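You operate a simulated robot arm through the tools that you are given. There is no shell and no other tool. Be economical: measure what you need, move in short steps, check, and stop when the job is done.

You run a simulated two-armed robot. Do the job below in one go: nothing can be reset, and whatever is moved stays where it is left.

## Task
Tighten the plug bar's wing screw, then clamp the bar in its cradle.
Fine: hold the bar still while you turn; blue clamp open before the bar goes in, shut after.

Only the result counts: the job must be done as asked and must still hold three seconds after the hand-in. Knocking over, shifting, dropping, spilling or breaking anything else fails it.

## Robot
Two 6-joint arms with two-finger grippers on one trunk, on a base that drives. Base frame: it is fixed to the floor where the robot stands at the start and does not move with it; the origin is under the middle of the robot, x ahead of it, y to its left, z up; the surface under the hand at the start is at about z = 800. Readings come in mm, rad, newtons and seconds.
The left shoulder is at the start at [30, 178, 1038], the right one opposite. With the tool pointing down near the work surface each hand reaches from about 520 to 820 mm from the robot's upright axis, wherever it stands, measured 20 degrees to its own side. Places, roughly: blue cradle clamp [700, 0, 900]; blue plug helper (5x5x9 cm) [700, -600, 800]; height gauge arm [700, -900, 1000]; inside of the bar cradle [700, -200, 800]; white plug helper (5x5x10 cm) [700, -500, 800]; wing screw [500, -100, 800]; yellow plug helper (5x5x10 cm) [700, -700, 800]. Payload 2.54 kg a hand.
The tool frame of a hand sits at the grasp point between the pads (the TCP): z along the fingers, y along the line on which they close. The tips reach 30 mm beyond it. The gripper opens to 116 mm. The gripper's body begins 95 mm behind the TCP.
Orientation is told as [roll, pitch, yaw] about the base's x, y, z axes, in that order, counted from this pose: with the fingers straight down and closing along the base's y, the tool's x points along the base's -x, its y along +y and its z along -z.

## Interface
- The arms move only by the tool nudge_tool. It takes "left_commands", "right_commands" or both (then of equal length, played together; a hand with none holds still); each is a list of rows, each a list of 7 numbers: the opening, from 0 (shut) to 1 (fully open), then the shift along the base's x, y, z in m, then the turn, a rotation vector about the base's x, y, z in rad. In form: [[claw, tx, ty, tz, wx, wy, wz], ...]. A call has 1 to 10 rows; each row is the pose to reach, as a shift and turn from the pose commanded when the call began. Rows are played at 5 a second. More than 50 mm and 0.15 rad between two rows, or a gripper value outside its range, and nothing of the call is played. A pose out of reach is approached as far as the arm can. The call stops where the force on the tool passes 40 N (or 10 N more than at its start, if that is more) or the arm is blocked; 0.2 s more then pass. Each finger travels about 153 mm/s and halts on what it meets, pressing with about 34 N; the grip force reading is that of the motor and also rises with nothing between the fingers. The clock runs only during rows and for 0.2 s after the last one: add rows that repeat a pose to give the fingers time. It gives the time, the measured TCP pose, the force on the tool (base axes), the opening and the grip force at its end, in the units of the frame above (readings bear some noise), with the torque about the TCP (base axes, N m) and any sound that the robot's microphone picked up.
- Cameras (640 x 400 px; columns grow to the right, rows downward): "scene" is now at [45.1, -7.5, 1758.4]; the picture's right is [-0.09, -1.00, 0.00], its down [-0.79, 0.07, -0.61] and it looks along [0.61, -0.06, -0.79] (base axes); focal length 295 px, centre (320, 200). "left" rides on the left gripper at [69, 15, -122] in its tool frame; the picture's right is [-0.21, 0.98, 0.00], its down [-0.83, -0.18, -0.53] and it looks along [-0.52, -0.11, 0.85] (tool axes); focal length 251 px, centre (320, 200). "right" rides on the right gripper at [69, -15, -122] in its tool frame; the picture's right is [0.21, 0.98, 0.00], its down [-0.83, 0.18, -0.53] and it looks along [-0.52, 0.11, 0.85] (tool axes); focal length 251 px, centre (320, 200). There is no depth. A picture from a camera that has moved, and an enlarged one, comes with that camera's place and axes in the base frame and with its lens.
- get_image(camera): a new picture of that camera. It takes no simulated time.
- raise_lower(by): slides the trunk up (or, below 0, down) by that many mm; the arms and the scene camera ride with it, the base frame stays. It gives what a move gives, with no picture.
- roll_base(legs): drives the robot by 1 to 6 legs, each [ahead, left, turn to the left] in mm, mm and rad, along the robot's own axes; the way and the turn of a leg run together, so that a leg with both is an arc; at most 1500 mm and 3.142 rad a leg. The arms and the cameras ride along, it lands a little off, and it stops where it bumps. It gives what a move gives.
- head_to(pan, tilt): turns the head with the scene camera to pan (to the left, within 2.496 rad either way) and tilt (down, from -0.506 to 1.204), counted from straight ahead of the robot. It gives what a move gives.
- zoom(camera, box): a new picture of the part [left, top, right, bottom] of that camera's present view, enlarged. It takes no simulated time.
- sign_off(): hands the job in; it is judged then, once.

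Work in short steps. Places have to be worked out from the pictures, the camera data and where the tool is seen: move nearer, look again, correct. Check each grasp and each placing, and mend what went wrong. You have 120 turns and 108 pictures in all, those below and enlarged ones among them. Open the grippers and draw the arms clear of the work before you hand the job in, unless the task says otherwise; then end with one line.

The tools are called after ">>>" as name(argument=value, ...) on one line, values as JSON. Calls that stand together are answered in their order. nudge_tool: Moves the arms, as the interface text tells. Its arguments: {"type":"object","properties":{"left_commands":{"type":"array","items":{"type":"array","items":{"type":"number"}}},"right_commands":{"type":"array","items":{"type":"array","items":{"type":"number"}}}},"required":[]} The other tools are called the same way: raise_lower (by) slides the trunk up or down; roll_base (legs) drives the base; head_to (pan, tilt) turns the head that bears the scene camera; get_image (camera) takes a picture; zoom (camera, box) takes an enlarged picture of a part of a camera's view; sign_off () hands the job in.

At the start:

```text
time_s: 0.0
left_eef_pos: [457.7, 149.2, 1171.0]
left_tool_rot: [0.001, 0.001, -0.001]
left_wrist_force: [-0.4, -0.2, 0.4]
left_ft_torque: [-0.04, 0.05, 0.0]
left_opening: 116.1
left_grip_force: 0.0
right_eef_pos: [416.8, -291.4, 1240.8]
right_tool_rot: [-0.001, 0.001, -0.001]
right_wrist_force: [-0.3, 0.0, -0.1]
right_ft_torque: [0.01, 0.01, 0.01]
right_opening: 115.8
right_grip_force: 0.1
trunk travel left (down, up): [-250.0, 290.0]
robot x, y, heading: [3.8, 1.8, 0.002]
head pan, tilt: [-0.094, 0.911]
```

scene: 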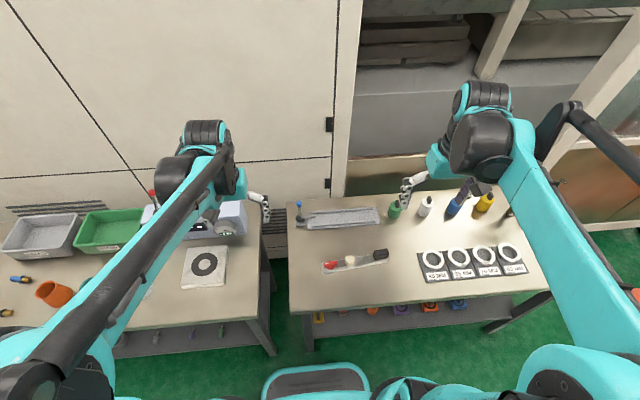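
right: 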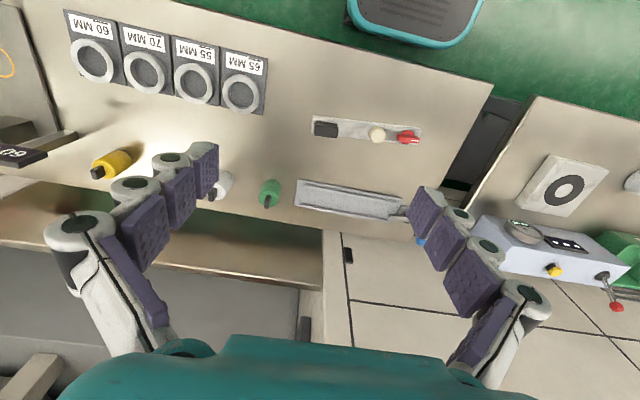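
left: 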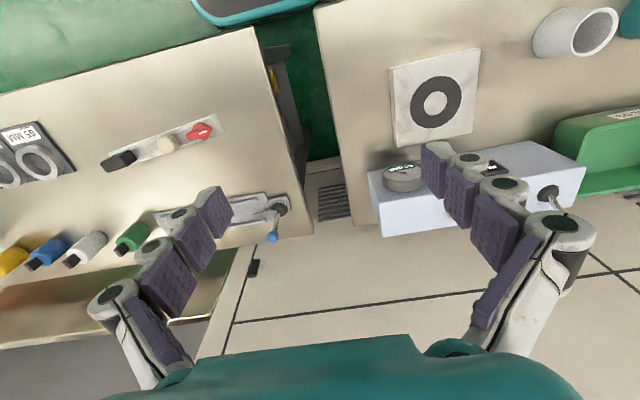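

I'll start with enlarged views of the bar, the cradle and the clamp.

>>> zoom(camera="scene", box=[280, 180, 440, 280])

>>> zoom(camera="left", box=[80, 100, 320, 250])

>>> zoom(camera="right", box=[240, 100, 480, 250])

```text
4.00 times, centred on (360, 230) of scene
camera zoom: at [45.1, -7.5, 1758.4], right [-0.09, -1.0, 0.0], down [-0.79, 0.07, -0.61], along [0.61, -0.06, -0.79], focal length 1180 px, centre (160, 80)
```

zoom: 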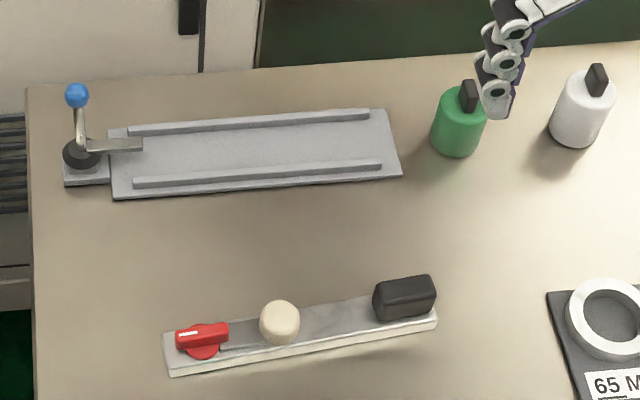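

```text
2.67 times, centred on (200, 175) of left
camera zoom: at [388.4, 164.5, 1292.3], right [0.21, 0.98, 0.0], down [0.83, -0.18, 0.53], along [0.52, -0.11, -0.85], focal length 670 px, centre (640, 267)
```

zoom: 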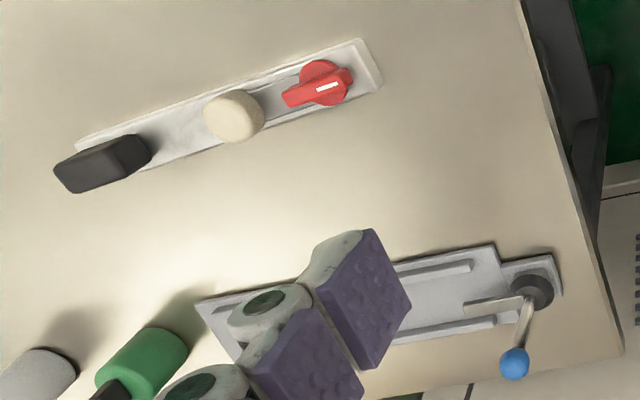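

```text
2.67 times, centred on (360, 175) of right
camera zoom: at [347.8, -305.9, 1361.0], right [-0.21, 0.98, 0.0], down [0.83, 0.18, 0.53], along [0.52, 0.11, -0.85], focal length 670 px, centre (213, 267)
```

zoom: 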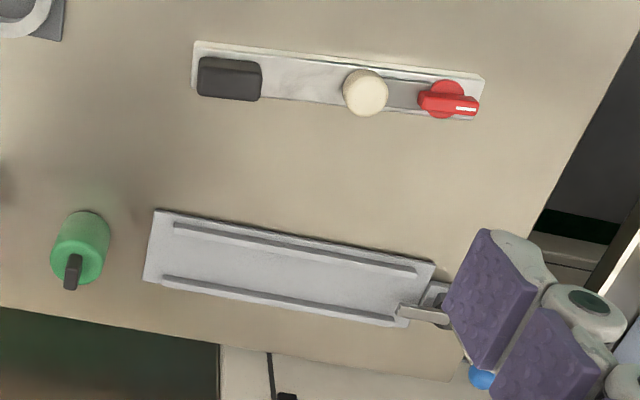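

The bar lies at about x 490, from y -60 to -300, with the wing at about (482, -89). The cradle channel is centred near x 686. I'll back up and shift right so both hands can reach the bar, then look closer.

>>> roll_base(legs=[[-130, -150, 0]])

>>> head_to(pan=0, tilt=0.85)

```text
time_s: 1.6
left_eef_pos: [324.7, -1.1, 1171.5]
left_tool_rot: [0.0, 0.001, 0.001]
left_wrist_force: [0.5, -0.2, 0.1]
left_ft_torque: [0.02, -0.03, 0.0]
left_opening: 116.2
left_grip_force: 0.1
right_eef_pos: [284.6, -441.1, 1240.2]
right_tool_rot: [0.001, -0.001, -0.001]
right_wrist_force: [0.5, -0.2, -0.3]
right_ft_torque: [0.02, -0.02, 0.05]
right_opening: 116.1
right_grip_force: 0.2
trunk travel left (down, up): [-250.0, 290.0]
robot x, y, heading: [-132.9, -149.5, 0.001]
head pan, tilt: [-0.094, 0.911]
```

```text
time_s: 2.3
left_eef_pos: [324.3, -0.9, 1171.7]
left_tool_rot: [0.001, 0.0, 0.0]
left_wrist_force: [0.1, 0.4, -0.2]
left_ft_torque: [-0.02, 0.04, 0.0]
left_opening: 115.8
left_grip_force: 0.1
right_eef_pos: [284.2, -441.3, 1241.0]
right_tool_rot: [0.0, -0.001, 0.0]
right_wrist_force: [0.3, -0.2, 0.3]
right_ft_torque: [-0.02, -0.03, -0.01]
right_opening: 116.0
right_grip_force: 0.1
trunk travel left (down, up): [-250.0, 290.0]
robot x, y, heading: [-131.1, -148.4, -0.003]
head pan, tilt: [0.0, 0.85]
```

Next I'll bring both hands down over the bar, staying at a safe height, to look with the wrist cameras.

>>> nudge_tool(left_commands=[[1, 0.011, -0.009, -0.029, 0, 0, 0], [1, 0.022, -0.019, -0.058, 0, 0, 0], [1, 0.034, -0.028, -0.086, 0, 0, 0], [1, 0.045, -0.037, -0.115, 0, 0, 0], [1, 0.056, -0.047, -0.144, 0, 0, 0], [1, 0.067, -0.056, -0.172, 0, 0, 0], [1, 0.079, -0.066, -0.2, 0, 0, 0], [1, 0.09, -0.075, -0.23, 0, 0, 0]], right_commands=[[1, 0.019, 0.019, -0.039, 0, 0, 0], [1, 0.038, 0.038, -0.078, 0, 0, 0], [1, 0.057, 0.057, -0.116, 0, 0, 0], [1, 0.076, 0.076, -0.155, 0, 0, 0], [1, 0.095, 0.095, -0.194, 0, 0, 0], [1, 0.114, 0.114, -0.232, 0, 0, 0], [1, 0.134, 0.132, -0.271, 0, 0, 0], [1, 0.153, 0.151, -0.31, 0, 0, 0]])

>>> get_image(camera="left")

>>> get_image(camera="right")

>>> get_image(camera="scene")

```text
time_s: 4.1
left_eef_pos: [416.6, -74.5, 938.1]
left_tool_rot: [0.0, 0.003, 0.001]
left_wrist_force: [-0.2, -0.6, 0.1]
left_ft_torque: [-0.02, 0.05, -0.02]
left_opening: 115.5
left_grip_force: 0.0
right_eef_pos: [438.4, -288.1, 928.6]
right_tool_rot: [0.0, 0.003, 0.0]
right_wrist_force: [1.3, -0.1, -1.5]
right_ft_torque: [-0.01, 0.05, 0.01]
right_opening: 115.8
right_grip_force: 0.2
trunk travel left (down, up): [-250.0, 290.0]
robot x, y, heading: [-130.0, -149.1, -0.002]
head pan, tilt: [0.0, 0.85]
```

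```text
101 pictures are left
camera left: at [349.1, -59.7, 1059.9], right [0.21, 0.98, 0.0], down [0.83, -0.18, 0.53], along [0.52, -0.11, -0.85], focal length 251 px, centre (320, 200)
```

left: 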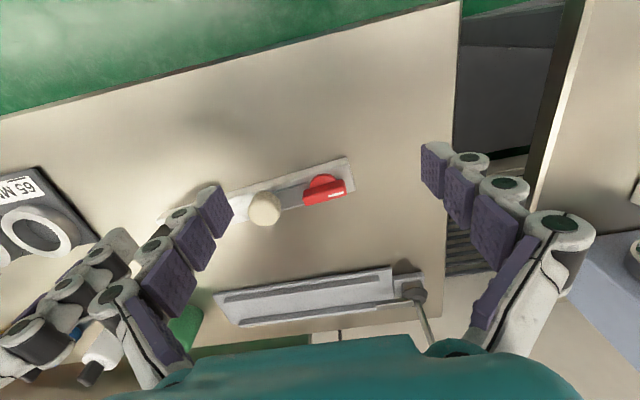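

```text
100 pictures are left
camera right: at [370.4, -302.8, 1049.9], right [-0.21, 0.98, 0.0], down [0.83, 0.18, 0.53], along [0.52, 0.11, -0.85], focal length 251 px, centre (320, 200)
```

right: 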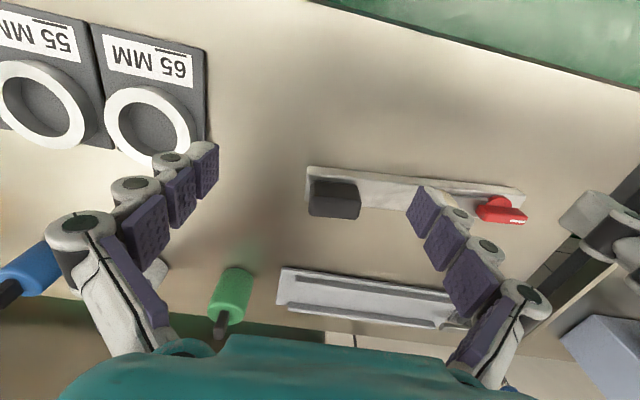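

```text
99 pictures are left
camera scene: at [-79.2, -150.0, 1762.9], right [0.0, -1.0, 0.0], down [-0.75, 0.0, -0.66], along [0.66, 0.0, -0.75], focal length 295 px, centre (320, 200)
```

scene: 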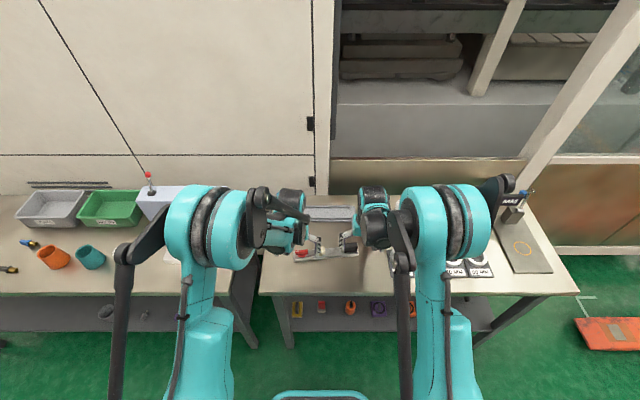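

>>> zoom(camera="left", box=[200, 140, 440, 340])

>>> zoom(camera="right", box=[280, 140, 540, 340])

```text
2.00 times, centred on (320, 240) of left
camera zoom: at [349.1, -59.7, 1059.9], right [0.21, 0.98, 0.0], down [0.83, -0.18, 0.53], along [0.52, -0.11, -0.85], focal length 503 px, centre (320, 120)
```

zoom: 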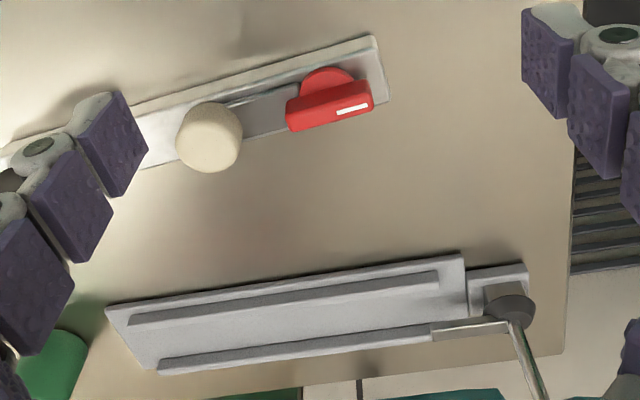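

```text
2.00 times, centred on (410, 240) of right
camera zoom: at [370.4, -302.8, 1049.9], right [-0.21, 0.98, 0.0], down [0.83, 0.18, 0.53], along [0.52, 0.11, -0.85], focal length 503 px, centre (140, 120)
```

zoom: 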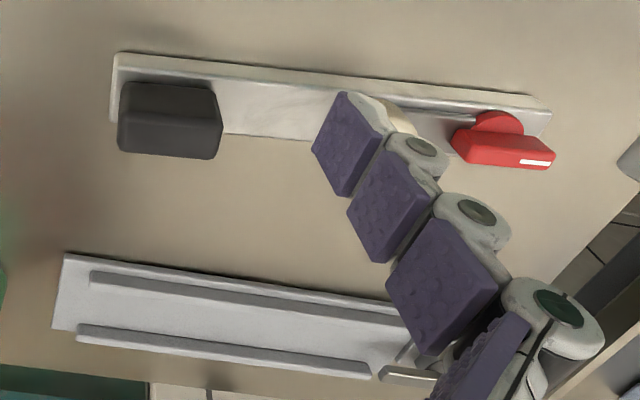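

I'll zoom in tighter on the black block, the wing and the clamp.

>>> zoom(camera="right", box=[290, 150, 390, 230])

>>> zoom(camera="left", box=[270, 140, 370, 220])

>>> zoom(camera="left", box=[350, 240, 450, 340])

```text
5.00 times, centred on (340, 190) of right
camera zoom: at [370.4, -302.8, 1049.9], right [-0.21, 0.98, 0.0], down [0.83, 0.18, 0.53], along [0.52, 0.11, -0.85], focal length 1257 px, centre (220, 250)
```

zoom: 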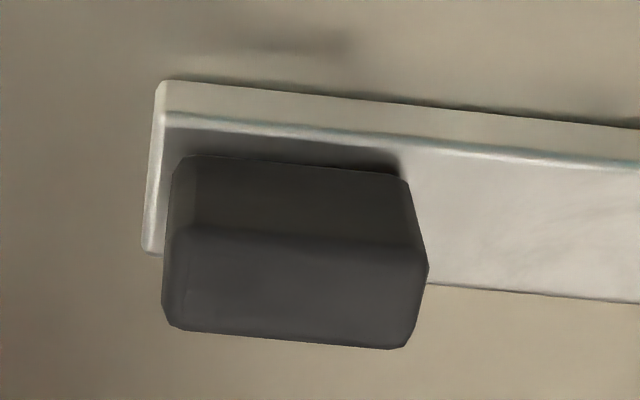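

```text
5.00 times, centred on (320, 180) of left
camera zoom: at [349.1, -59.7, 1059.9], right [0.21, 0.98, 0.0], down [0.83, -0.18, 0.53], along [0.52, -0.11, -0.85], focal length 1257 px, centre (320, 300)
```

zoom: 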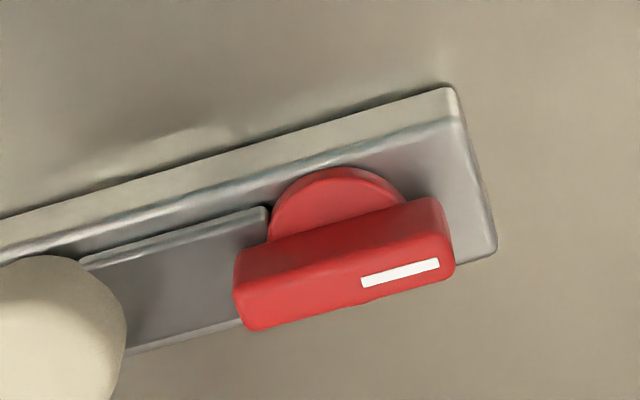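

```text
4.00 times, centred on (400, 290) of left
camera zoom: at [349.1, -59.7, 1059.9], right [0.21, 0.98, 0.0], down [0.83, -0.18, 0.53], along [0.52, -0.11, -0.85], focal length 1006 px, centre (0, -160)
```

zoom: 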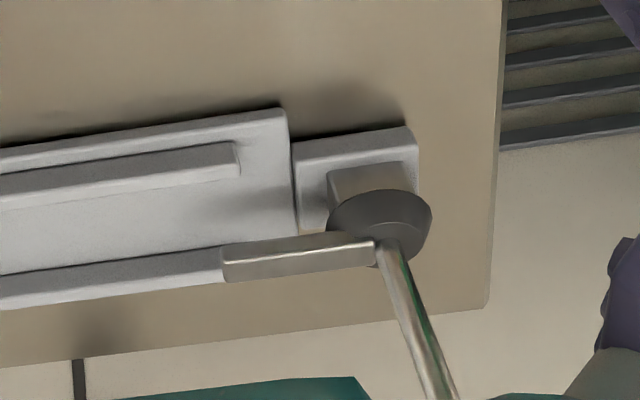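

The block is about 50 x 24 mm, centred near (501, -260), with its top near z 843 and a yaw of about 0.096. I'll bring the right hand above it and turn the left hand +90° high up, so it can grip across the blade.

>>> nudge_tool(left_commands=[[1, 0.006, 0, 0.004, 0, 0, 0.15], [1, 0.012, 0, 0.008, 0, 0, 0.3], [1, 0.018, 0, 0.012, 0, 0, 0.45], [1, 0.024, 0, 0.012, 0, 0, 0.6], [1, 0.03, 0, 0.012, 0, 0, 0.75], [1, 0.036, 0, 0.012, 0, 0, 0.9], [1, 0.042, 0, 0.012, 0, 0, 1.05], [1, 0.05, 0, 0.012, 0, 0, 1.2], [1, 0.056, -0.002, 0.012, 0, 0, 1.35], [1, 0.062, -0.005, 0.012, 0, 0, 1.5]], right_commands=[[1, 0.02, 0.01, 0, 0, 0, 0.05], [1, 0.04, 0.02, 0, 0, 0, 0.096], [1, 0.0625, 0.028, 0, 0, 0, 0.096], [1, 0.0625, 0.028, 0, 0, 0, 0.096], [1, 0.0625, 0.028, 0, 0, 0, 0.096], [1, 0.0625, 0.028, 0, 0, 0, 0.096], [1, 0.0625, 0.028, 0, 0, 0, 0.096], [1, 0.0625, 0.028, 0, 0, 0, 0.096], [1, 0.0625, 0.028, -0.02, 0, 0, 0.096], [1, 0.0625, 0.028, -0.04, 0, 0, 0.096]])

>>> get_image(camera="right")

>>> get_image(camera="left")

```text
time_s: 6.3
left_eef_pos: [479.4, -80.3, 952.7]
left_tool_rot: [-0.002, 0.001, 1.502]
left_wrist_force: [-0.5, -1.0, -0.4]
left_ft_torque: [0.01, 0.01, 0.02]
left_opening: 116.0
left_grip_force: 0.0
right_eef_pos: [499.9, -261.2, 888.8]
right_tool_rot: [0.0, 0.0, 0.097]
right_wrist_force: [-0.2, 0.6, -0.9]
right_ft_torque: [0.01, 0.03, 0.01]
right_opening: 116.0
right_grip_force: 0.1
trunk travel left (down, up): [-250.0, 290.0]
robot x, y, heading: [-134.6, -147.1, -0.001]
head pan, tilt: [0.0, 0.85]
```

```text
93 pictures are left
camera right: at [433.0, -282.5, 1009.4], right [-0.31, 0.95, 0.0], down [0.8, 0.26, 0.53], along [0.51, 0.16, -0.85], focal length 251 px, centre (320, 200)
```

right: 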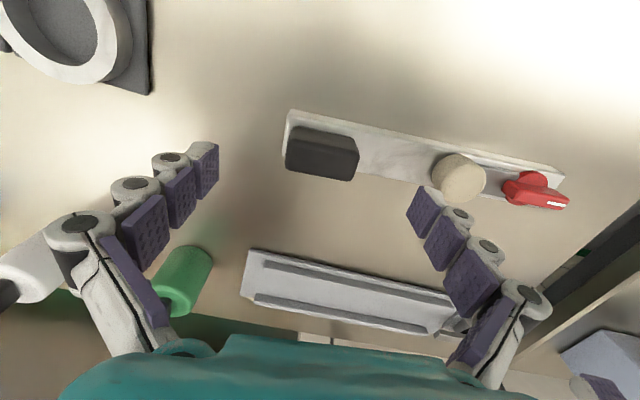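

```text
92 pictures are left
camera left: at [459.2, -148.0, 1074.2], right [-0.96, 0.28, 0.0], down [0.24, 0.81, 0.53], along [0.15, 0.51, -0.85], focal length 251 px, centre (320, 200)
```

left: 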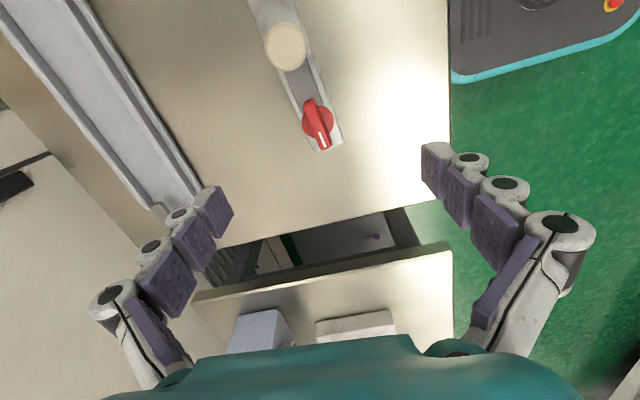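

The block sits under the right TCP. I'll go down to z 850 and close on it.

>>> nudge_tool(right_commands=[[1, 0, 0, -0.02, 0, 0, 0], [1, 0, 0, -0.038, 0, 0, 0], [0.6, 0, 0, -0.038, 0, 0, 0], [0.4, 0, 0, -0.038, 0, 0, 0], [0.2, 0, 0, -0.038, 0, 0, 0], [0, 0, 0, -0.038, 0, 0, 0], [0, 0, 0, -0.038, 0, 0, 0]])

>>> get_image(camera="right")

>>> zoom(camera="left", box=[240, 20, 400, 180])

```text
time_s: 7.9
left_eef_pos: [478.0, -79.7, 952.7]
left_tool_rot: [0.0, 0.0, 1.501]
left_wrist_force: [-0.3, -0.1, 0.5]
left_ft_torque: [-0.04, -0.01, 0.0]
left_opening: 115.9
left_grip_force: 0.0
right_eef_pos: [500.6, -260.3, 851.5]
right_tool_rot: [0.0, 0.002, 0.097]
right_wrist_force: [-0.6, -0.4, 2.1]
right_ft_torque: [0.0, 0.02, 0.08]
right_opening: 49.1
right_grip_force: 34.6
trunk travel left (down, up): [-250.0, 290.0]
robot x, y, heading: [-133.0, -146.5, -0.003]
head pan, tilt: [0.0, 0.85]
```

```text
91 pictures are left
camera right: at [433.6, -282.0, 971.8], right [-0.31, 0.95, 0.0], down [0.8, 0.26, 0.53], along [0.51, 0.16, -0.85], focal length 251 px, centre (320, 200)
```

right: 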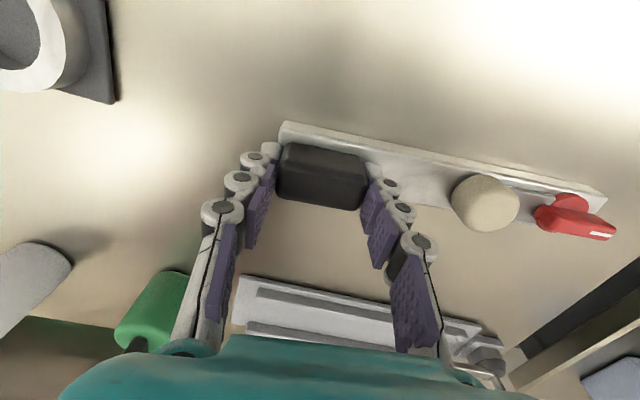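

```text
2.50 times, centred on (320, 100) of left
camera zoom: at [458.3, -147.9, 1074.7], right [-0.96, 0.28, 0.0], down [0.24, 0.81, 0.53], along [0.15, 0.51, -0.85], focal length 629 px, centre (320, 450)
```

zoom: 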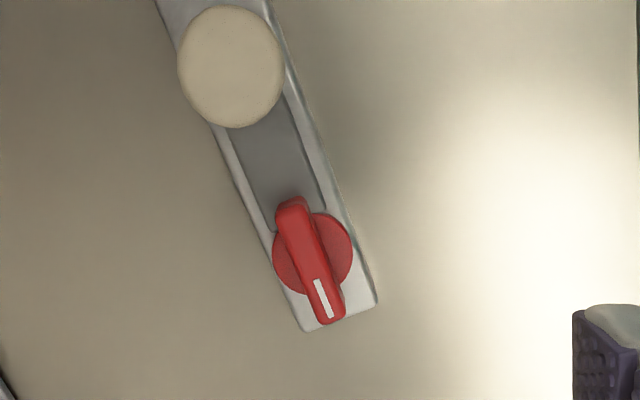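

The right hand grips the block at 49 mm with 34.6 N. The wing pivot is at about (480, -85), its top near z 841, and the blade is aligned with the bar (about 0.1 rad). I'll put the left hand above the blade, lower it and look before closing.

>>> nudge_tool(left_commands=[[0.7, 0.001, -0.003, 0, 0, 0, 0.1], [0.6, 0.002, -0.0053, -0.02, 0, 0, 0.17], [0.5, 0.002, -0.0053, -0.05, 0, 0, 0.17], [0.5, 0.002, -0.0053, -0.075, 0, 0, 0.17], [0.5, 0.002, -0.0053, -0.085, 0, 0, 0.17], [0.5, 0.002, -0.0053, -0.095, 0, 0, 0.17]])

>>> get_image(camera="left")

>>> get_image(camera="right")

```text
time_s: 9.3
left_eef_pos: [479.9, -84.9, 858.7]
left_tool_rot: [0.0, 0.001, 1.67]
left_wrist_force: [0.1, -0.5, 0.4]
left_ft_torque: [-0.02, 0.04, 0.0]
left_opening: 58.0
left_grip_force: 0.0
right_eef_pos: [500.3, -260.8, 851.8]
right_tool_rot: [-0.001, 0.0, 0.096]
right_wrist_force: [-1.6, -0.6, 0.9]
right_ft_torque: [-0.04, 0.06, 0.04]
right_opening: 49.4
right_grip_force: 33.9
trunk travel left (down, up): [-250.0, 290.0]
robot x, y, heading: [-133.7, -148.4, -0.001]
head pan, tilt: [0.0, 0.85]
```

```text
89 pictures are left
camera left: at [471.5, -155.6, 980.3], right [-0.99, 0.12, 0.0], down [0.1, 0.84, 0.53], along [0.06, 0.53, -0.85], focal length 251 px, centre (320, 200)
```

left: 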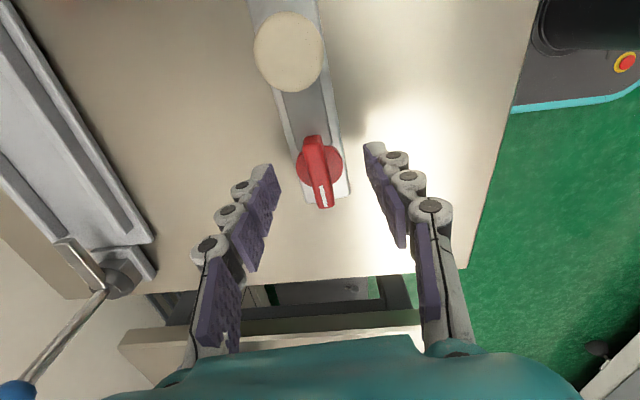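

```text
88 pictures are left
camera right: at [433.6, -282.0, 971.8], right [-0.31, 0.95, 0.0], down [0.8, 0.26, 0.53], along [0.51, 0.16, -0.85], focal length 251 px, centre (320, 200)
```

right: 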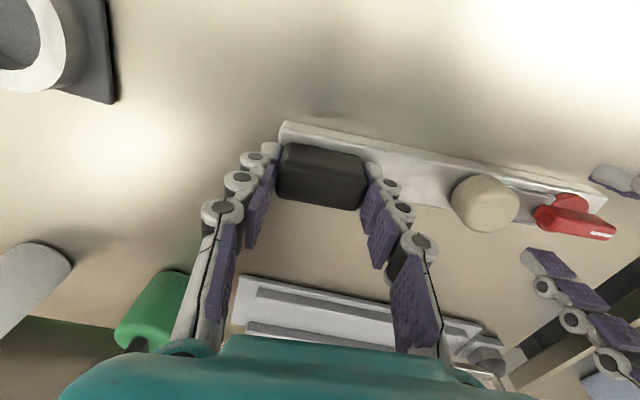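

The wing is centred between the left fingers. I'll lower 3 mm and close on the blade.

>>> nudge_tool(left_commands=[[0.5, 0, 0, -0.003, 0, 0, 0], [0.3, 0, 0, -0.003, 0, 0, 0], [0.1, 0, 0, -0.003, 0, 0, 0], [0, 0, 0, -0.003, 0, 0, 0], [0, 0, 0, -0.003, 0, 0, 0]])

>>> get_image(camera="left")

```text
time_s: 10.5
left_eef_pos: [479.4, -85.5, 855.3]
left_tool_rot: [0.0, 0.0, 1.67]
left_wrist_force: [0.4, 0.2, -0.1]
left_ft_torque: [0.12, -0.02, -0.02]
left_opening: 11.0
left_grip_force: 34.2
right_eef_pos: [501.2, -262.1, 851.2]
right_tool_rot: [0.0, 0.0, 0.094]
right_wrist_force: [-2.5, -1.1, 1.5]
right_ft_torque: [0.05, 0.03, 0.24]
right_opening: 49.4
right_grip_force: 34.4
trunk travel left (down, up): [-250.0, 290.0]
robot x, y, heading: [-135.3, -151.9, 0.002]
head pan, tilt: [0.0, 0.85]
```

```text
87 pictures are left
camera left: at [471.9, -155.8, 977.2], right [-0.99, 0.12, 0.0], down [0.1, 0.84, 0.53], along [0.06, 0.53, -0.85], focal length 251 px, centre (320, 200)
```

left: 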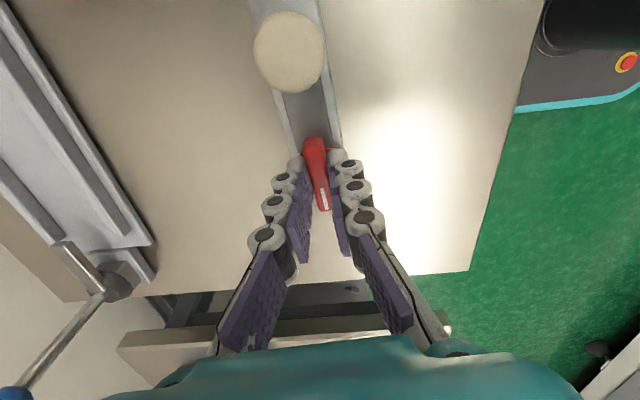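

The blade is gripped (11 mm, 34 N). I'll turn clockwise a little first and watch the torque.

>>> nudge_tool(left_commands=[[0, 0, 0, 0, 0, 0, -0.08], [0, 0, 0, 0, 0, 0, -0.16], [0, 0, 0, 0, 0, 0, -0.24], [0, 0, 0, 0, 0, 0, -0.3], [0, 0, 0, 0, 0, 0, -0.3]])

>>> get_image(camera="left")

```text
time_s: 11.7
left_eef_pos: [479.8, -85.0, 855.6]
left_tool_rot: [-0.001, -0.001, 1.369]
left_wrist_force: [6.1, -3.5, 11.2]
left_ft_torque: [-0.22, -0.11, -0.01]
left_opening: 11.1
left_grip_force: 34.0
right_eef_pos: [500.9, -261.3, 852.1]
right_tool_rot: [0.001, -0.001, 0.095]
right_wrist_force: [-1.5, 1.2, -1.2]
right_ft_torque: [-0.01, -0.12, 0.13]
right_opening: 49.3
right_grip_force: 34.6
trunk travel left (down, up): [-250.0, 290.0]
robot x, y, heading: [-133.4, -148.4, -0.0]
head pan, tilt: [0.0, 0.85]
```

```text
86 pictures are left
camera left: at [451.0, -150.1, 977.1], right [-0.91, 0.41, 0.0], down [0.34, 0.77, 0.53], along [0.22, 0.49, -0.85], focal length 251 px, centre (320, 200)
```

left: 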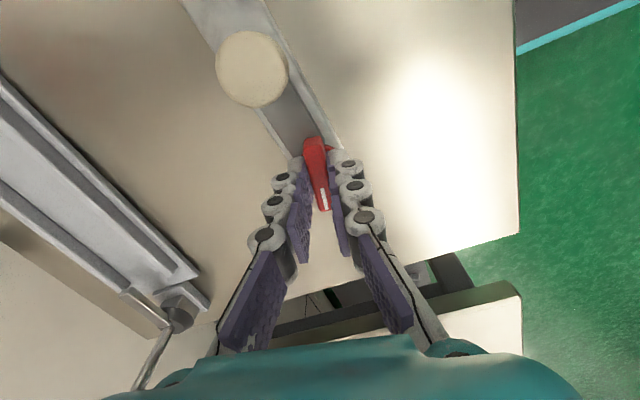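

The wing turned with the gripper at low torque and the bar held still. I'll keep turning clockwise.

>>> nudge_tool(left_commands=[[0, 0, 0, 0, 0, 0, -0.1], [0, 0, 0, 0, 0, 0, -0.2], [0, 0, 0, 0, 0, 0, -0.3], [0, 0, 0, 0, 0, 0, -0.4], [0, 0, 0, 0, 0, 0, -0.5], [0, 0, 0, 0, 0, 0, -0.6], [0, 0, 0, 0, 0, 0, -0.6]])

>>> get_image(camera="left")

```text
time_s: 13.3
left_eef_pos: [478.5, -85.6, 856.0]
left_tool_rot: [-0.001, -0.002, 0.771]
left_wrist_force: [1.6, 5.3, 29.1]
left_ft_torque: [-0.12, 0.18, 0.0]
left_opening: 11.1
left_grip_force: 34.0
right_eef_pos: [500.3, -260.9, 851.9]
right_tool_rot: [0.001, -0.002, 0.096]
right_wrist_force: [0.2, -2.2, -4.5]
right_ft_torque: [-0.24, -0.16, -0.22]
right_opening: 49.0
right_grip_force: 34.4
trunk travel left (down, up): [-250.0, 290.0]
robot x, y, heading: [-131.5, -154.6, 0.001]
head pan, tilt: [0.0, 0.85]
```

```text
85 pictures are left
camera left: at [418.6, -122.4, 977.0], right [-0.53, 0.85, 0.0], down [0.72, 0.44, 0.54], along [0.46, 0.28, -0.84], focal length 251 px, centre (320, 200)
```

left: 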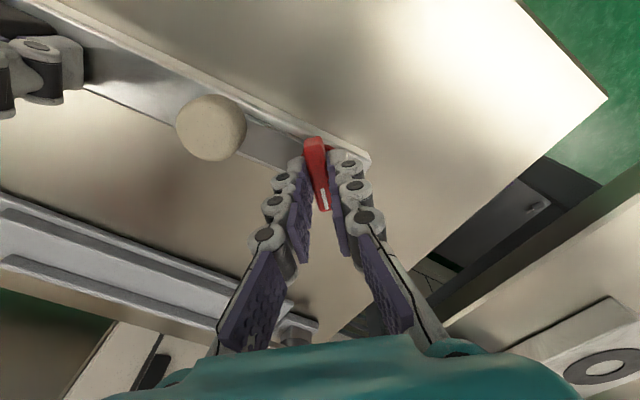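

Torque about z is still about 0, but the vertical force has built up to +29 N. I'll ease up 1 mm while turning further.

>>> nudge_tool(left_commands=[[0, 0, 0, 0.001, 0, 0, 0], [0, 0, 0, 0.001, 0, 0, -0.1], [0, 0, 0, 0.001, 0, 0, -0.2], [0, 0, 0, 0.001, 0, 0, -0.3], [0, 0, 0, 0.001, 0, 0, -0.3]])

```text
time_s: 14.5
left_eef_pos: [478.6, -86.1, 855.7]
left_tool_rot: [0.0, -0.001, 0.469]
left_wrist_force: [-1.2, 11.2, -1.4]
left_ft_torque: [0.49, -0.16, 0.08]
left_opening: 11.0
left_grip_force: 34.1
right_eef_pos: [500.9, -261.8, 850.6]
right_tool_rot: [-0.001, 0.001, 0.095]
right_wrist_force: [1.3, -12.2, 5.4]
right_ft_torque: [0.12, 0.22, -0.05]
right_opening: 49.2
right_grip_force: 34.0
trunk travel left (down, up): [-250.0, 290.0]
robot x, y, heading: [-131.4, -146.4, -0.004]
head pan, tilt: [0.0, 0.85]
```

That relaxed the vertical force. I'll continue clockwise with a small +y correction.

>>> nudge_tool(left_commands=[[0, 0, 0.0005, 0, 0, 0, -0.1], [0, 0, 0.0005, 0, 0, 0, -0.2], [0, 0, 0.0005, 0, 0, 0, -0.3], [0, 0, 0.0005, 0, 0, 0, -0.4], [0, 0, 0.0005, 0, 0, 0, -0.5], [0, 0, 0.0005, 0, 0, 0, -0.5]])

>>> get_image(camera="left")

```text
time_s: 15.9
left_eef_pos: [480.7, -83.7, 856.4]
left_tool_rot: [0.001, 0.001, -0.03]
left_wrist_force: [-1.6, 14.4, 0.2]
left_ft_torque: [0.41, 0.16, 0.02]
left_opening: 11.1
left_grip_force: 34.2
right_eef_pos: [500.6, -261.1, 851.1]
right_tool_rot: [0.001, 0.001, 0.096]
right_wrist_force: [1.7, -14.4, 6.2]
right_ft_torque: [-0.21, -0.21, -0.02]
right_opening: 49.4
right_grip_force: 33.9
trunk travel left (down, up): [-250.0, 290.0]
robot x, y, heading: [-132.6, -150.2, 0.0]
head pan, tilt: [0.0, 0.85]
```

```text
84 pictures are left
camera left: at [411.3, -67.4, 978.0], right [0.24, 0.97, 0.0], down [0.82, -0.21, 0.53], along [0.52, -0.13, -0.85], focal length 251 px, centre (320, 200)
```

left: 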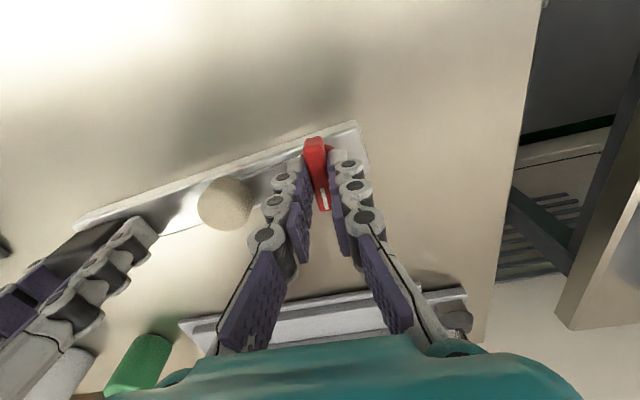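

I've turned 1.7 rad and it is still free. Continuing.

>>> nudge_tool(left_commands=[[0, 0, 0.001, 0, 0, 0, -0.1], [0, 0, 0.001, 0, 0, 0, -0.2], [0, 0, 0.001, 0, 0, 0, -0.3], [0, 0, 0.001, 0, 0, 0, -0.4], [0, 0, 0.001, 0, 0, 0, -0.5], [0, 0, 0.001, 0, 0, 0, -0.5]])

```text
time_s: 17.3
left_eef_pos: [479.3, -83.8, 855.0]
left_tool_rot: [0.001, -0.001, -0.53]
left_wrist_force: [0.2, 9.8, 0.0]
left_ft_torque: [0.19, -0.1, -0.02]
left_opening: 11.3
left_grip_force: 33.6
right_eef_pos: [499.9, -260.7, 851.4]
right_tool_rot: [0.0, 0.0, 0.094]
right_wrist_force: [0.8, -12.0, 3.7]
right_ft_torque: [-0.34, -0.02, 0.2]
right_opening: 49.2
right_grip_force: 34.4
trunk travel left (down, up): [-250.0, 290.0]
robot x, y, heading: [-130.8, -151.1, -0.001]
head pan, tilt: [0.0, 0.85]
```

>>> nudge_tool(left_commands=[[0, 0, 0.0005, 0, 0, 0, -0.1], [0, 0, 0.0005, 0, 0, 0, -0.2], [0, 0, 0.0005, 0, 0, 0, -0.3], [0, 0, 0.0005, 0, 0, 0, -0.4], [0, 0, 0.0005, 0, 0, 0, -0.5], [0, 0, 0.0005, 0, 0, 0, -0.5]])

>>> get_image(camera="left")

```text
time_s: 18.7
left_eef_pos: [479.7, -84.9, 856.8]
left_tool_rot: [0.0, 0.0, -1.032]
left_wrist_force: [1.6, 14.2, 0.3]
left_ft_torque: [0.14, -0.16, 0.01]
left_opening: 11.0
left_grip_force: 33.9
right_eef_pos: [501.3, -262.2, 850.1]
right_tool_rot: [-0.002, 0.0, 0.097]
right_wrist_force: [-1.9, -12.7, 0.8]
right_ft_torque: [-0.38, 0.1, 0.5]
right_opening: 49.2
right_grip_force: 33.5
trunk travel left (down, up): [-250.0, 290.0]
robot x, y, heading: [-129.4, -147.3, -0.003]
head pan, tilt: [0.0, 0.85]
```

```text
83 pictures are left
camera left: at [457.4, -16.5, 977.4], right [0.95, 0.32, 0.0], down [0.27, -0.8, 0.53], along [0.17, -0.51, -0.85], focal length 251 px, centre (320, 200)
```

left: 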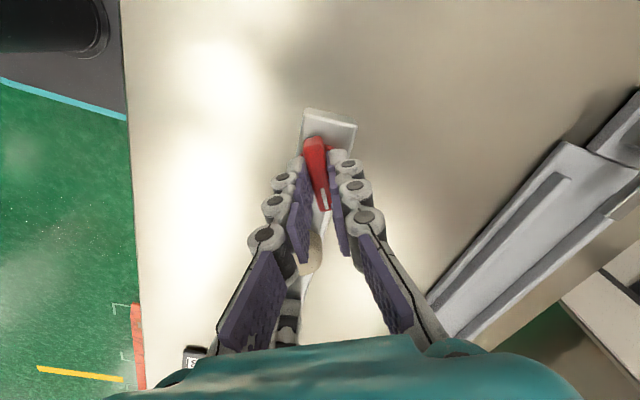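

>>> nudge_tool(left_commands=[[0, 0, 0.001, 0, 0, 0, -0.1], [0, 0, 0.001, 0, 0, 0, -0.2], [0, 0, 0.001, 0, 0, 0, -0.3], [0, 0, 0.001, 0, 0, 0, -0.4], [0, 0, 0.001, 0, 0, 0, -0.5], [0, 0, 0.001, 0, 0, 0, -0.5]])

```text
time_s: 20.1
left_eef_pos: [479.6, -82.4, 856.0]
left_tool_rot: [0.0, -0.002, -1.531]
left_wrist_force: [4.7, 3.4, 16.3]
left_ft_torque: [-0.32, -0.29, 1.31]
left_opening: 19.4
left_grip_force: 34.1
right_eef_pos: [499.1, -260.8, 850.2]
right_tool_rot: [0.001, -0.002, 0.095]
right_wrist_force: [-4.2, -4.1, -4.8]
right_ft_torque: [-0.39, 0.24, -0.36]
right_opening: 49.1
right_grip_force: 34.3
trunk travel left (down, up): [-250.0, 290.0]
robot x, y, heading: [-134.3, -150.4, 0.004]
head pan, tilt: [0.0, 0.85]
```

The torque rose to 1.3 N·m and the fingers were forced open to 19 mm, so the screw has hit its stop. I'll check by picture.

>>> get_image(camera="left")

>>> get_image(camera="right")

```text
82 pictures are left
camera left: at [492.2, -13.6, 977.8], right [0.98, -0.18, 0.0], down [-0.15, -0.83, 0.53], along [-0.09, -0.53, -0.85], focal length 251 px, centre (320, 200)
```

left: 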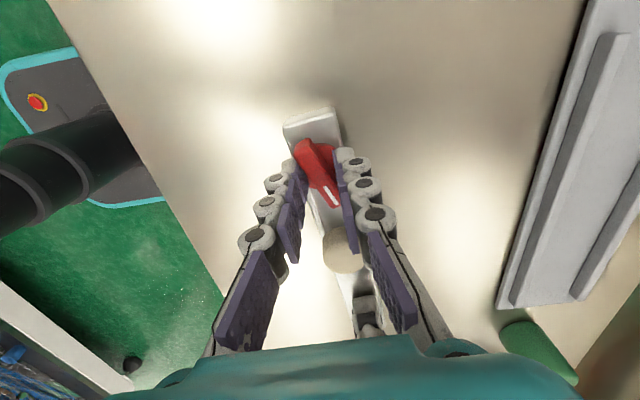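

```text
81 pictures are left
camera right: at [433.1, -282.0, 972.0], right [-0.31, 0.95, 0.0], down [0.8, 0.26, 0.53], along [0.51, 0.16, -0.85], focal length 251 px, centre (320, 200)
```

right: 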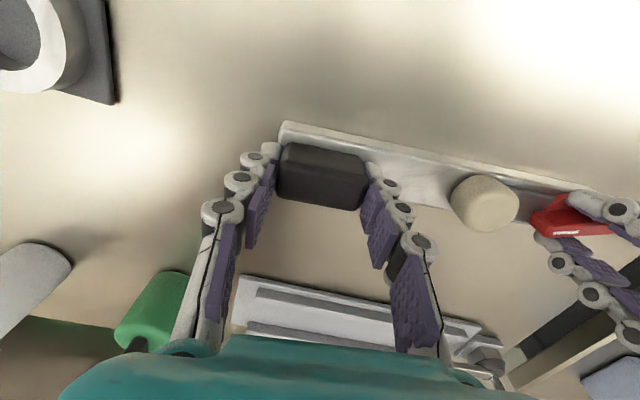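

The wing stopped at roughly -1.2 rad of tool yaw, about 2.8 rad of turn. To be sure it is fully tight, I'll re-grip it squarely and twist once more.

>>> nudge_tool(left_commands=[[0.3, 0, 0, 0, 0, 0, 0], [0.3, 0, 0, 0, 0, 0, 0.1], [0.3, 0, 0, -0.001, 0, 0, 0.2], [0.3, 0, 0, -0.001, 0, 0, 0.32], [0.1, 0, 0, -0.001, 0, 0, 0.32], [0, 0, 0, -0.001, 0, 0, 0.32], [0, 0, 0, -0.001, 0, 0, 0.32]])

>>> get_image(camera="left")

```text
time_s: 21.7
left_eef_pos: [479.2, -83.0, 856.1]
left_tool_rot: [0.001, 0.001, -1.209]
left_wrist_force: [1.4, 1.7, 27.4]
left_ft_torque: [-0.06, -0.06, 0.69]
left_opening: 11.5
left_grip_force: 33.7
right_eef_pos: [500.4, -260.7, 851.8]
right_tool_rot: [0.0, -0.001, 0.096]
right_wrist_force: [-1.5, -0.1, -5.2]
right_ft_torque: [-0.12, 0.18, -0.22]
right_opening: 49.2
right_grip_force: 34.6
trunk travel left (down, up): [-250.0, 290.0]
robot x, y, heading: [-134.9, -146.7, 0.002]
head pan, tilt: [0.0, 0.85]
```

```text
80 pictures are left
camera left: at [468.6, -12.8, 977.2], right [0.99, 0.15, 0.0], down [0.12, -0.84, 0.53], along [0.08, -0.53, -0.85], focal length 251 px, centre (320, 200)
```

left: 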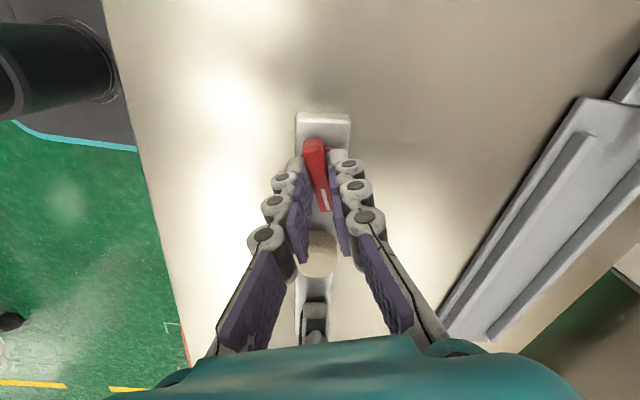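

It's gripped at 11.5 mm and already resists with 0.7 N·m. I'll raise 1 mm and twist a little further.

>>> nudge_tool(left_commands=[[0, 0, 0, 0.001, 0, 0, 0], [0, 0, 0, 0.001, 0, 0, -0.05], [0, 0, 0, 0.001, 0, 0, -0.1], [0, 0, 0, 0.001, 0, 0, -0.15], [0, 0, 0, 0.001, 0, 0, -0.15], [0, 0, 0, 0.001, 0, 0, -0.15]])

>>> get_image(camera="left")

```text
time_s: 23.1
left_eef_pos: [479.0, -82.5, 857.3]
left_tool_rot: [0.002, 0.001, -1.36]
left_wrist_force: [3.9, -1.1, 14.8]
left_ft_torque: [-0.12, -0.13, 0.96]
left_opening: 14.9
left_grip_force: 34.0
right_eef_pos: [500.0, -261.7, 851.3]
right_tool_rot: [-0.001, 0.0, 0.095]
right_wrist_force: [-6.6, -0.3, -1.5]
right_ft_torque: [-0.11, 0.27, 0.32]
right_opening: 49.3
right_grip_force: 34.3
trunk travel left (down, up): [-250.0, 290.0]
robot x, y, heading: [-132.4, -151.0, 0.004]
head pan, tilt: [0.0, 0.85]
```

```text
79 pictures are left
camera left: at [479.7, -12.2, 977.5], right [1.0, -0.01, 0.0], down [-0.01, -0.85, 0.53], along [0.0, -0.53, -0.85], focal length 251 px, centre (320, 200)
```

left: 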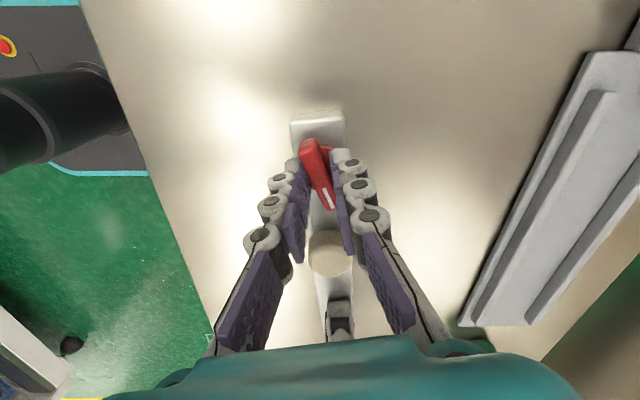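

The wing no longer moves and the fingers ride up on it, so it is tight. I'll release it, lift the left hand clear and turn the wrist back.

>>> nudge_tool(left_commands=[[0.35, 0, 0, 0, 0, 0, 0.05], [0.35, 0, 0, 0, 0, 0, 0.1], [0.4, 0, 0, 0.03, 0, 0, 0.12], [0.4, 0, 0, 0.075, 0, 0, 0.25], [0.4, 0, 0.005, 0.12, 0, 0, 0.4], [0.4, 0, 0.03, 0.16, 0, 0, 0.55], [0.4, 0, 0.05, 0.18, 0, 0, 0.7], [0.4, 0, 0.07, 0.2, 0, 0, 0.85], [0.4, 0, 0.08, 0.2, 0, 0, 1.0], [0.4, 0, 0.08, 0.2, 0, 0, 1.15]])

>>> get_image(camera="left")

>>> get_image(camera="right")

```text
time_s: 25.3
left_eef_pos: [478.8, -0.6, 1056.1]
left_tool_rot: [0.0, -0.001, -0.208]
left_wrist_force: [0.4, 0.0, 0.0]
left_ft_torque: [0.01, 0.04, 0.02]
left_opening: 46.4
left_grip_force: 0.0
right_eef_pos: [499.7, -261.5, 851.0]
right_tool_rot: [0.0, -0.001, 0.096]
right_wrist_force: [-1.0, -0.4, 1.1]
right_ft_torque: [0.02, -0.01, 0.09]
right_opening: 49.0
right_grip_force: 33.3
trunk travel left (down, up): [-250.0, 290.0]
robot x, y, heading: [-133.9, -152.2, -0.001]
head pan, tilt: [0.0, 0.85]
```

```text
78 pictures are left
camera left: at [414.6, 26.9, 1177.1], right [0.41, 0.91, 0.0], down [0.77, -0.35, 0.53], along [0.49, -0.22, -0.85], focal length 251 px, centre (320, 200)
```

left: 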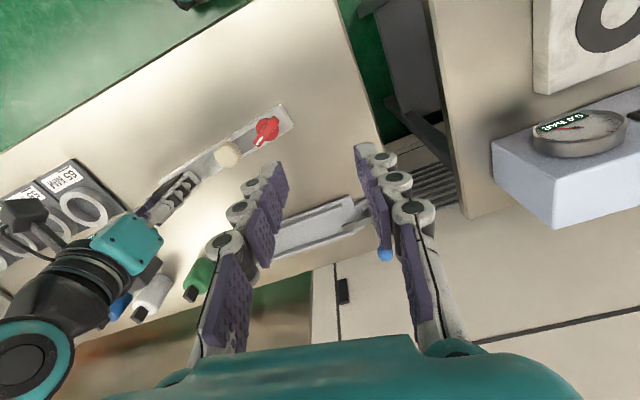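

```text
77 pictures are left
camera right: at [433.5, -282.0, 971.8], right [-0.31, 0.95, 0.0], down [0.8, 0.26, 0.53], along [0.51, 0.16, -0.85], focal length 251 px, centre (320, 200)
```

right: 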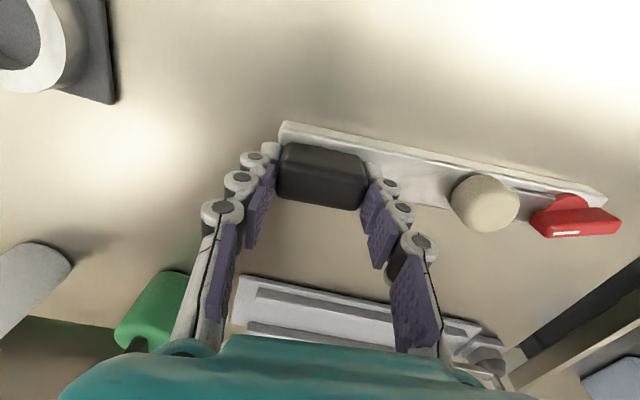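

The bar is unshifted. Next I'll study the clamp.

>>> zoom(camera="scene", box=[245, 165, 325, 235])

>>> zoom(camera="left", box=[280, 180, 400, 280])

```text
5.71 times, centred on (285, 200) of scene
camera zoom: at [-83.3, -150.2, 1763.0], right [0.0, -1.0, 0.0], down [-0.75, 0.0, -0.66], along [0.66, 0.0, -0.75], focal length 1685 px, centre (520, 200)
```

zoom: 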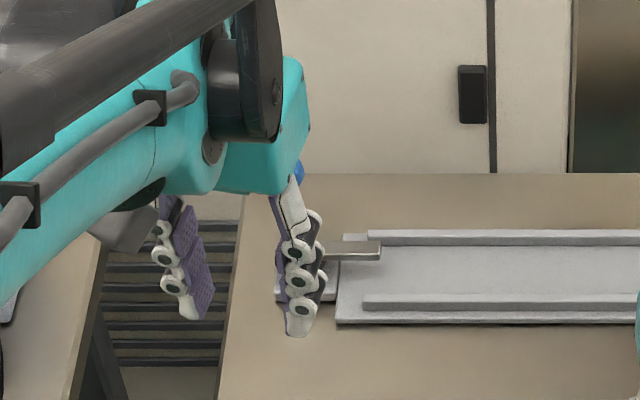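

```text
4.00 times, centred on (340, 230) of left
camera zoom: at [414.6, 26.9, 1177.1], right [0.41, 0.91, 0.0], down [0.77, -0.35, 0.53], along [0.49, -0.22, -0.85], focal length 1006 px, centre (240, 80)
```

zoom: 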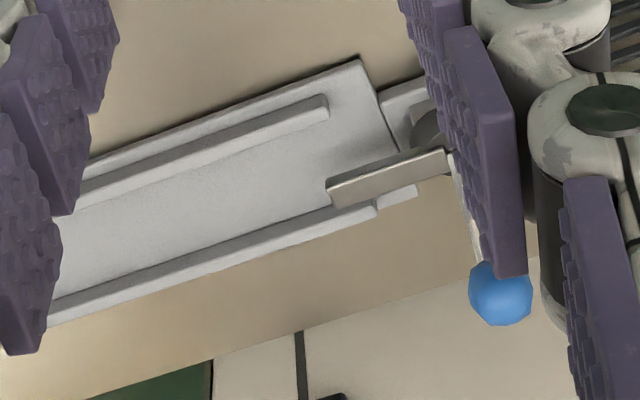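

I'll reposition the left hand to get a shallow side view of the clamp: level the yaw first, then pitch up.

>>> nudge_tool(left_commands=[[0.7, 0.01, 0.01, -0.02, 0, 0, 0.104], [1, 0.02, 0.02, -0.05, 0, 0, 0.208], [1, 0.03, 0.03, -0.09, 0, 0, 0.208], [1, 0.04, 0.04, -0.12, 0, 0, 0.208]])

>>> nudge_tool(left_commands=[[1, 0.002, 0, 0, 0, -0.14, 0], [1, 0.004, 0, 0, 0, -0.28, 0], [1, 0.006, 0, 0, 0, -0.42, 0], [1, 0.01, 0, 0, 0, -0.56, 0], [1, 0.01, 0, 0, 0, -0.7, 0]])

>>> get_image(camera="left")

```text
time_s: 26.3
left_eef_pos: [519.7, 38.7, 934.6]
left_tool_rot: [0.002, 0.001, -0.002]
left_wrist_force: [-0.1, -1.1, 0.7]
left_ft_torque: [-0.03, -0.01, 0.02]
left_opening: 115.7
left_grip_force: 0.1
right_eef_pos: [500.6, -261.7, 849.2]
right_tool_rot: [0.001, -0.001, 0.095]
right_wrist_force: [1.2, 0.4, 0.3]
right_ft_torque: [-0.31, -0.03, 0.04]
right_opening: 49.1
right_grip_force: 33.6
trunk travel left (down, up): [-250.0, 290.0]
robot x, y, heading: [-130.9, -147.2, -0.006]
head pan, tilt: [0.0, 0.85]
```

```text
time_s: 27.5
left_eef_pos: [528.7, 37.5, 935.7]
left_tool_rot: [0.002, -0.702, -0.004]
left_wrist_force: [0.1, -1.0, 0.2]
left_ft_torque: [0.02, 0.03, -0.04]
left_opening: 116.1
left_grip_force: 0.0
right_eef_pos: [500.5, -261.0, 850.9]
right_tool_rot: [0.001, -0.001, 0.097]
right_wrist_force: [0.9, -2.2, 3.4]
right_ft_torque: [-0.11, -0.08, -0.01]
right_opening: 49.3
right_grip_force: 34.1
trunk travel left (down, up): [-250.0, 290.0]
robot x, y, heading: [-131.9, -150.9, 0.002]
head pan, tilt: [0.0, 0.85]
```

```text
74 pictures are left
camera left: at [398.0, 53.2, 983.4], right [0.17, 0.98, 0.14], down [0.29, -0.18, 0.94], along [0.94, -0.12, -0.31], focal length 251 px, centre (320, 200)
```

left: 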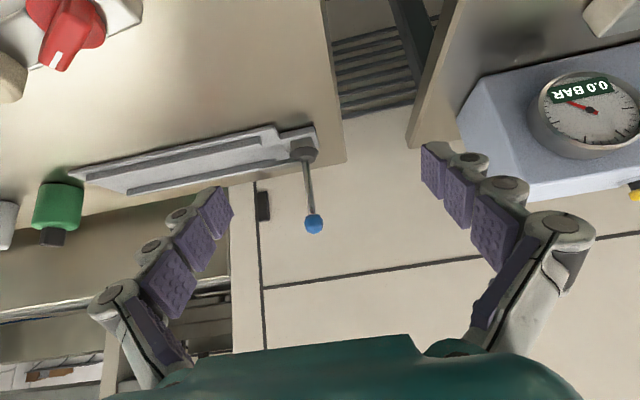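

>>> zoom(camera="left", box=[240, 110, 360, 250])

```text
2.86 times, centred on (300, 180) of left
camera zoom: at [398.0, 53.2, 983.4], right [0.17, 0.98, 0.14], down [0.29, -0.18, 0.94], along [0.94, -0.12, -0.31], focal length 718 px, centre (377, 257)
```

zoom: 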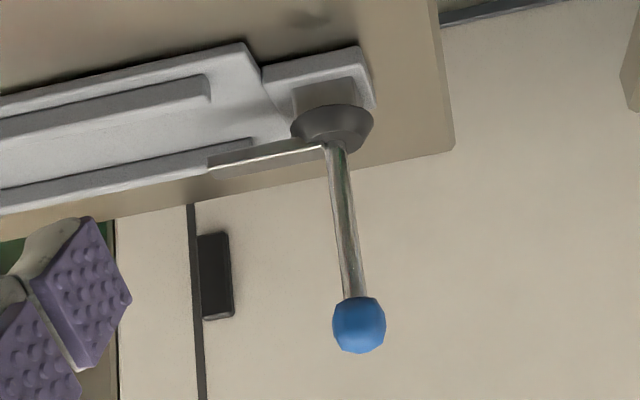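

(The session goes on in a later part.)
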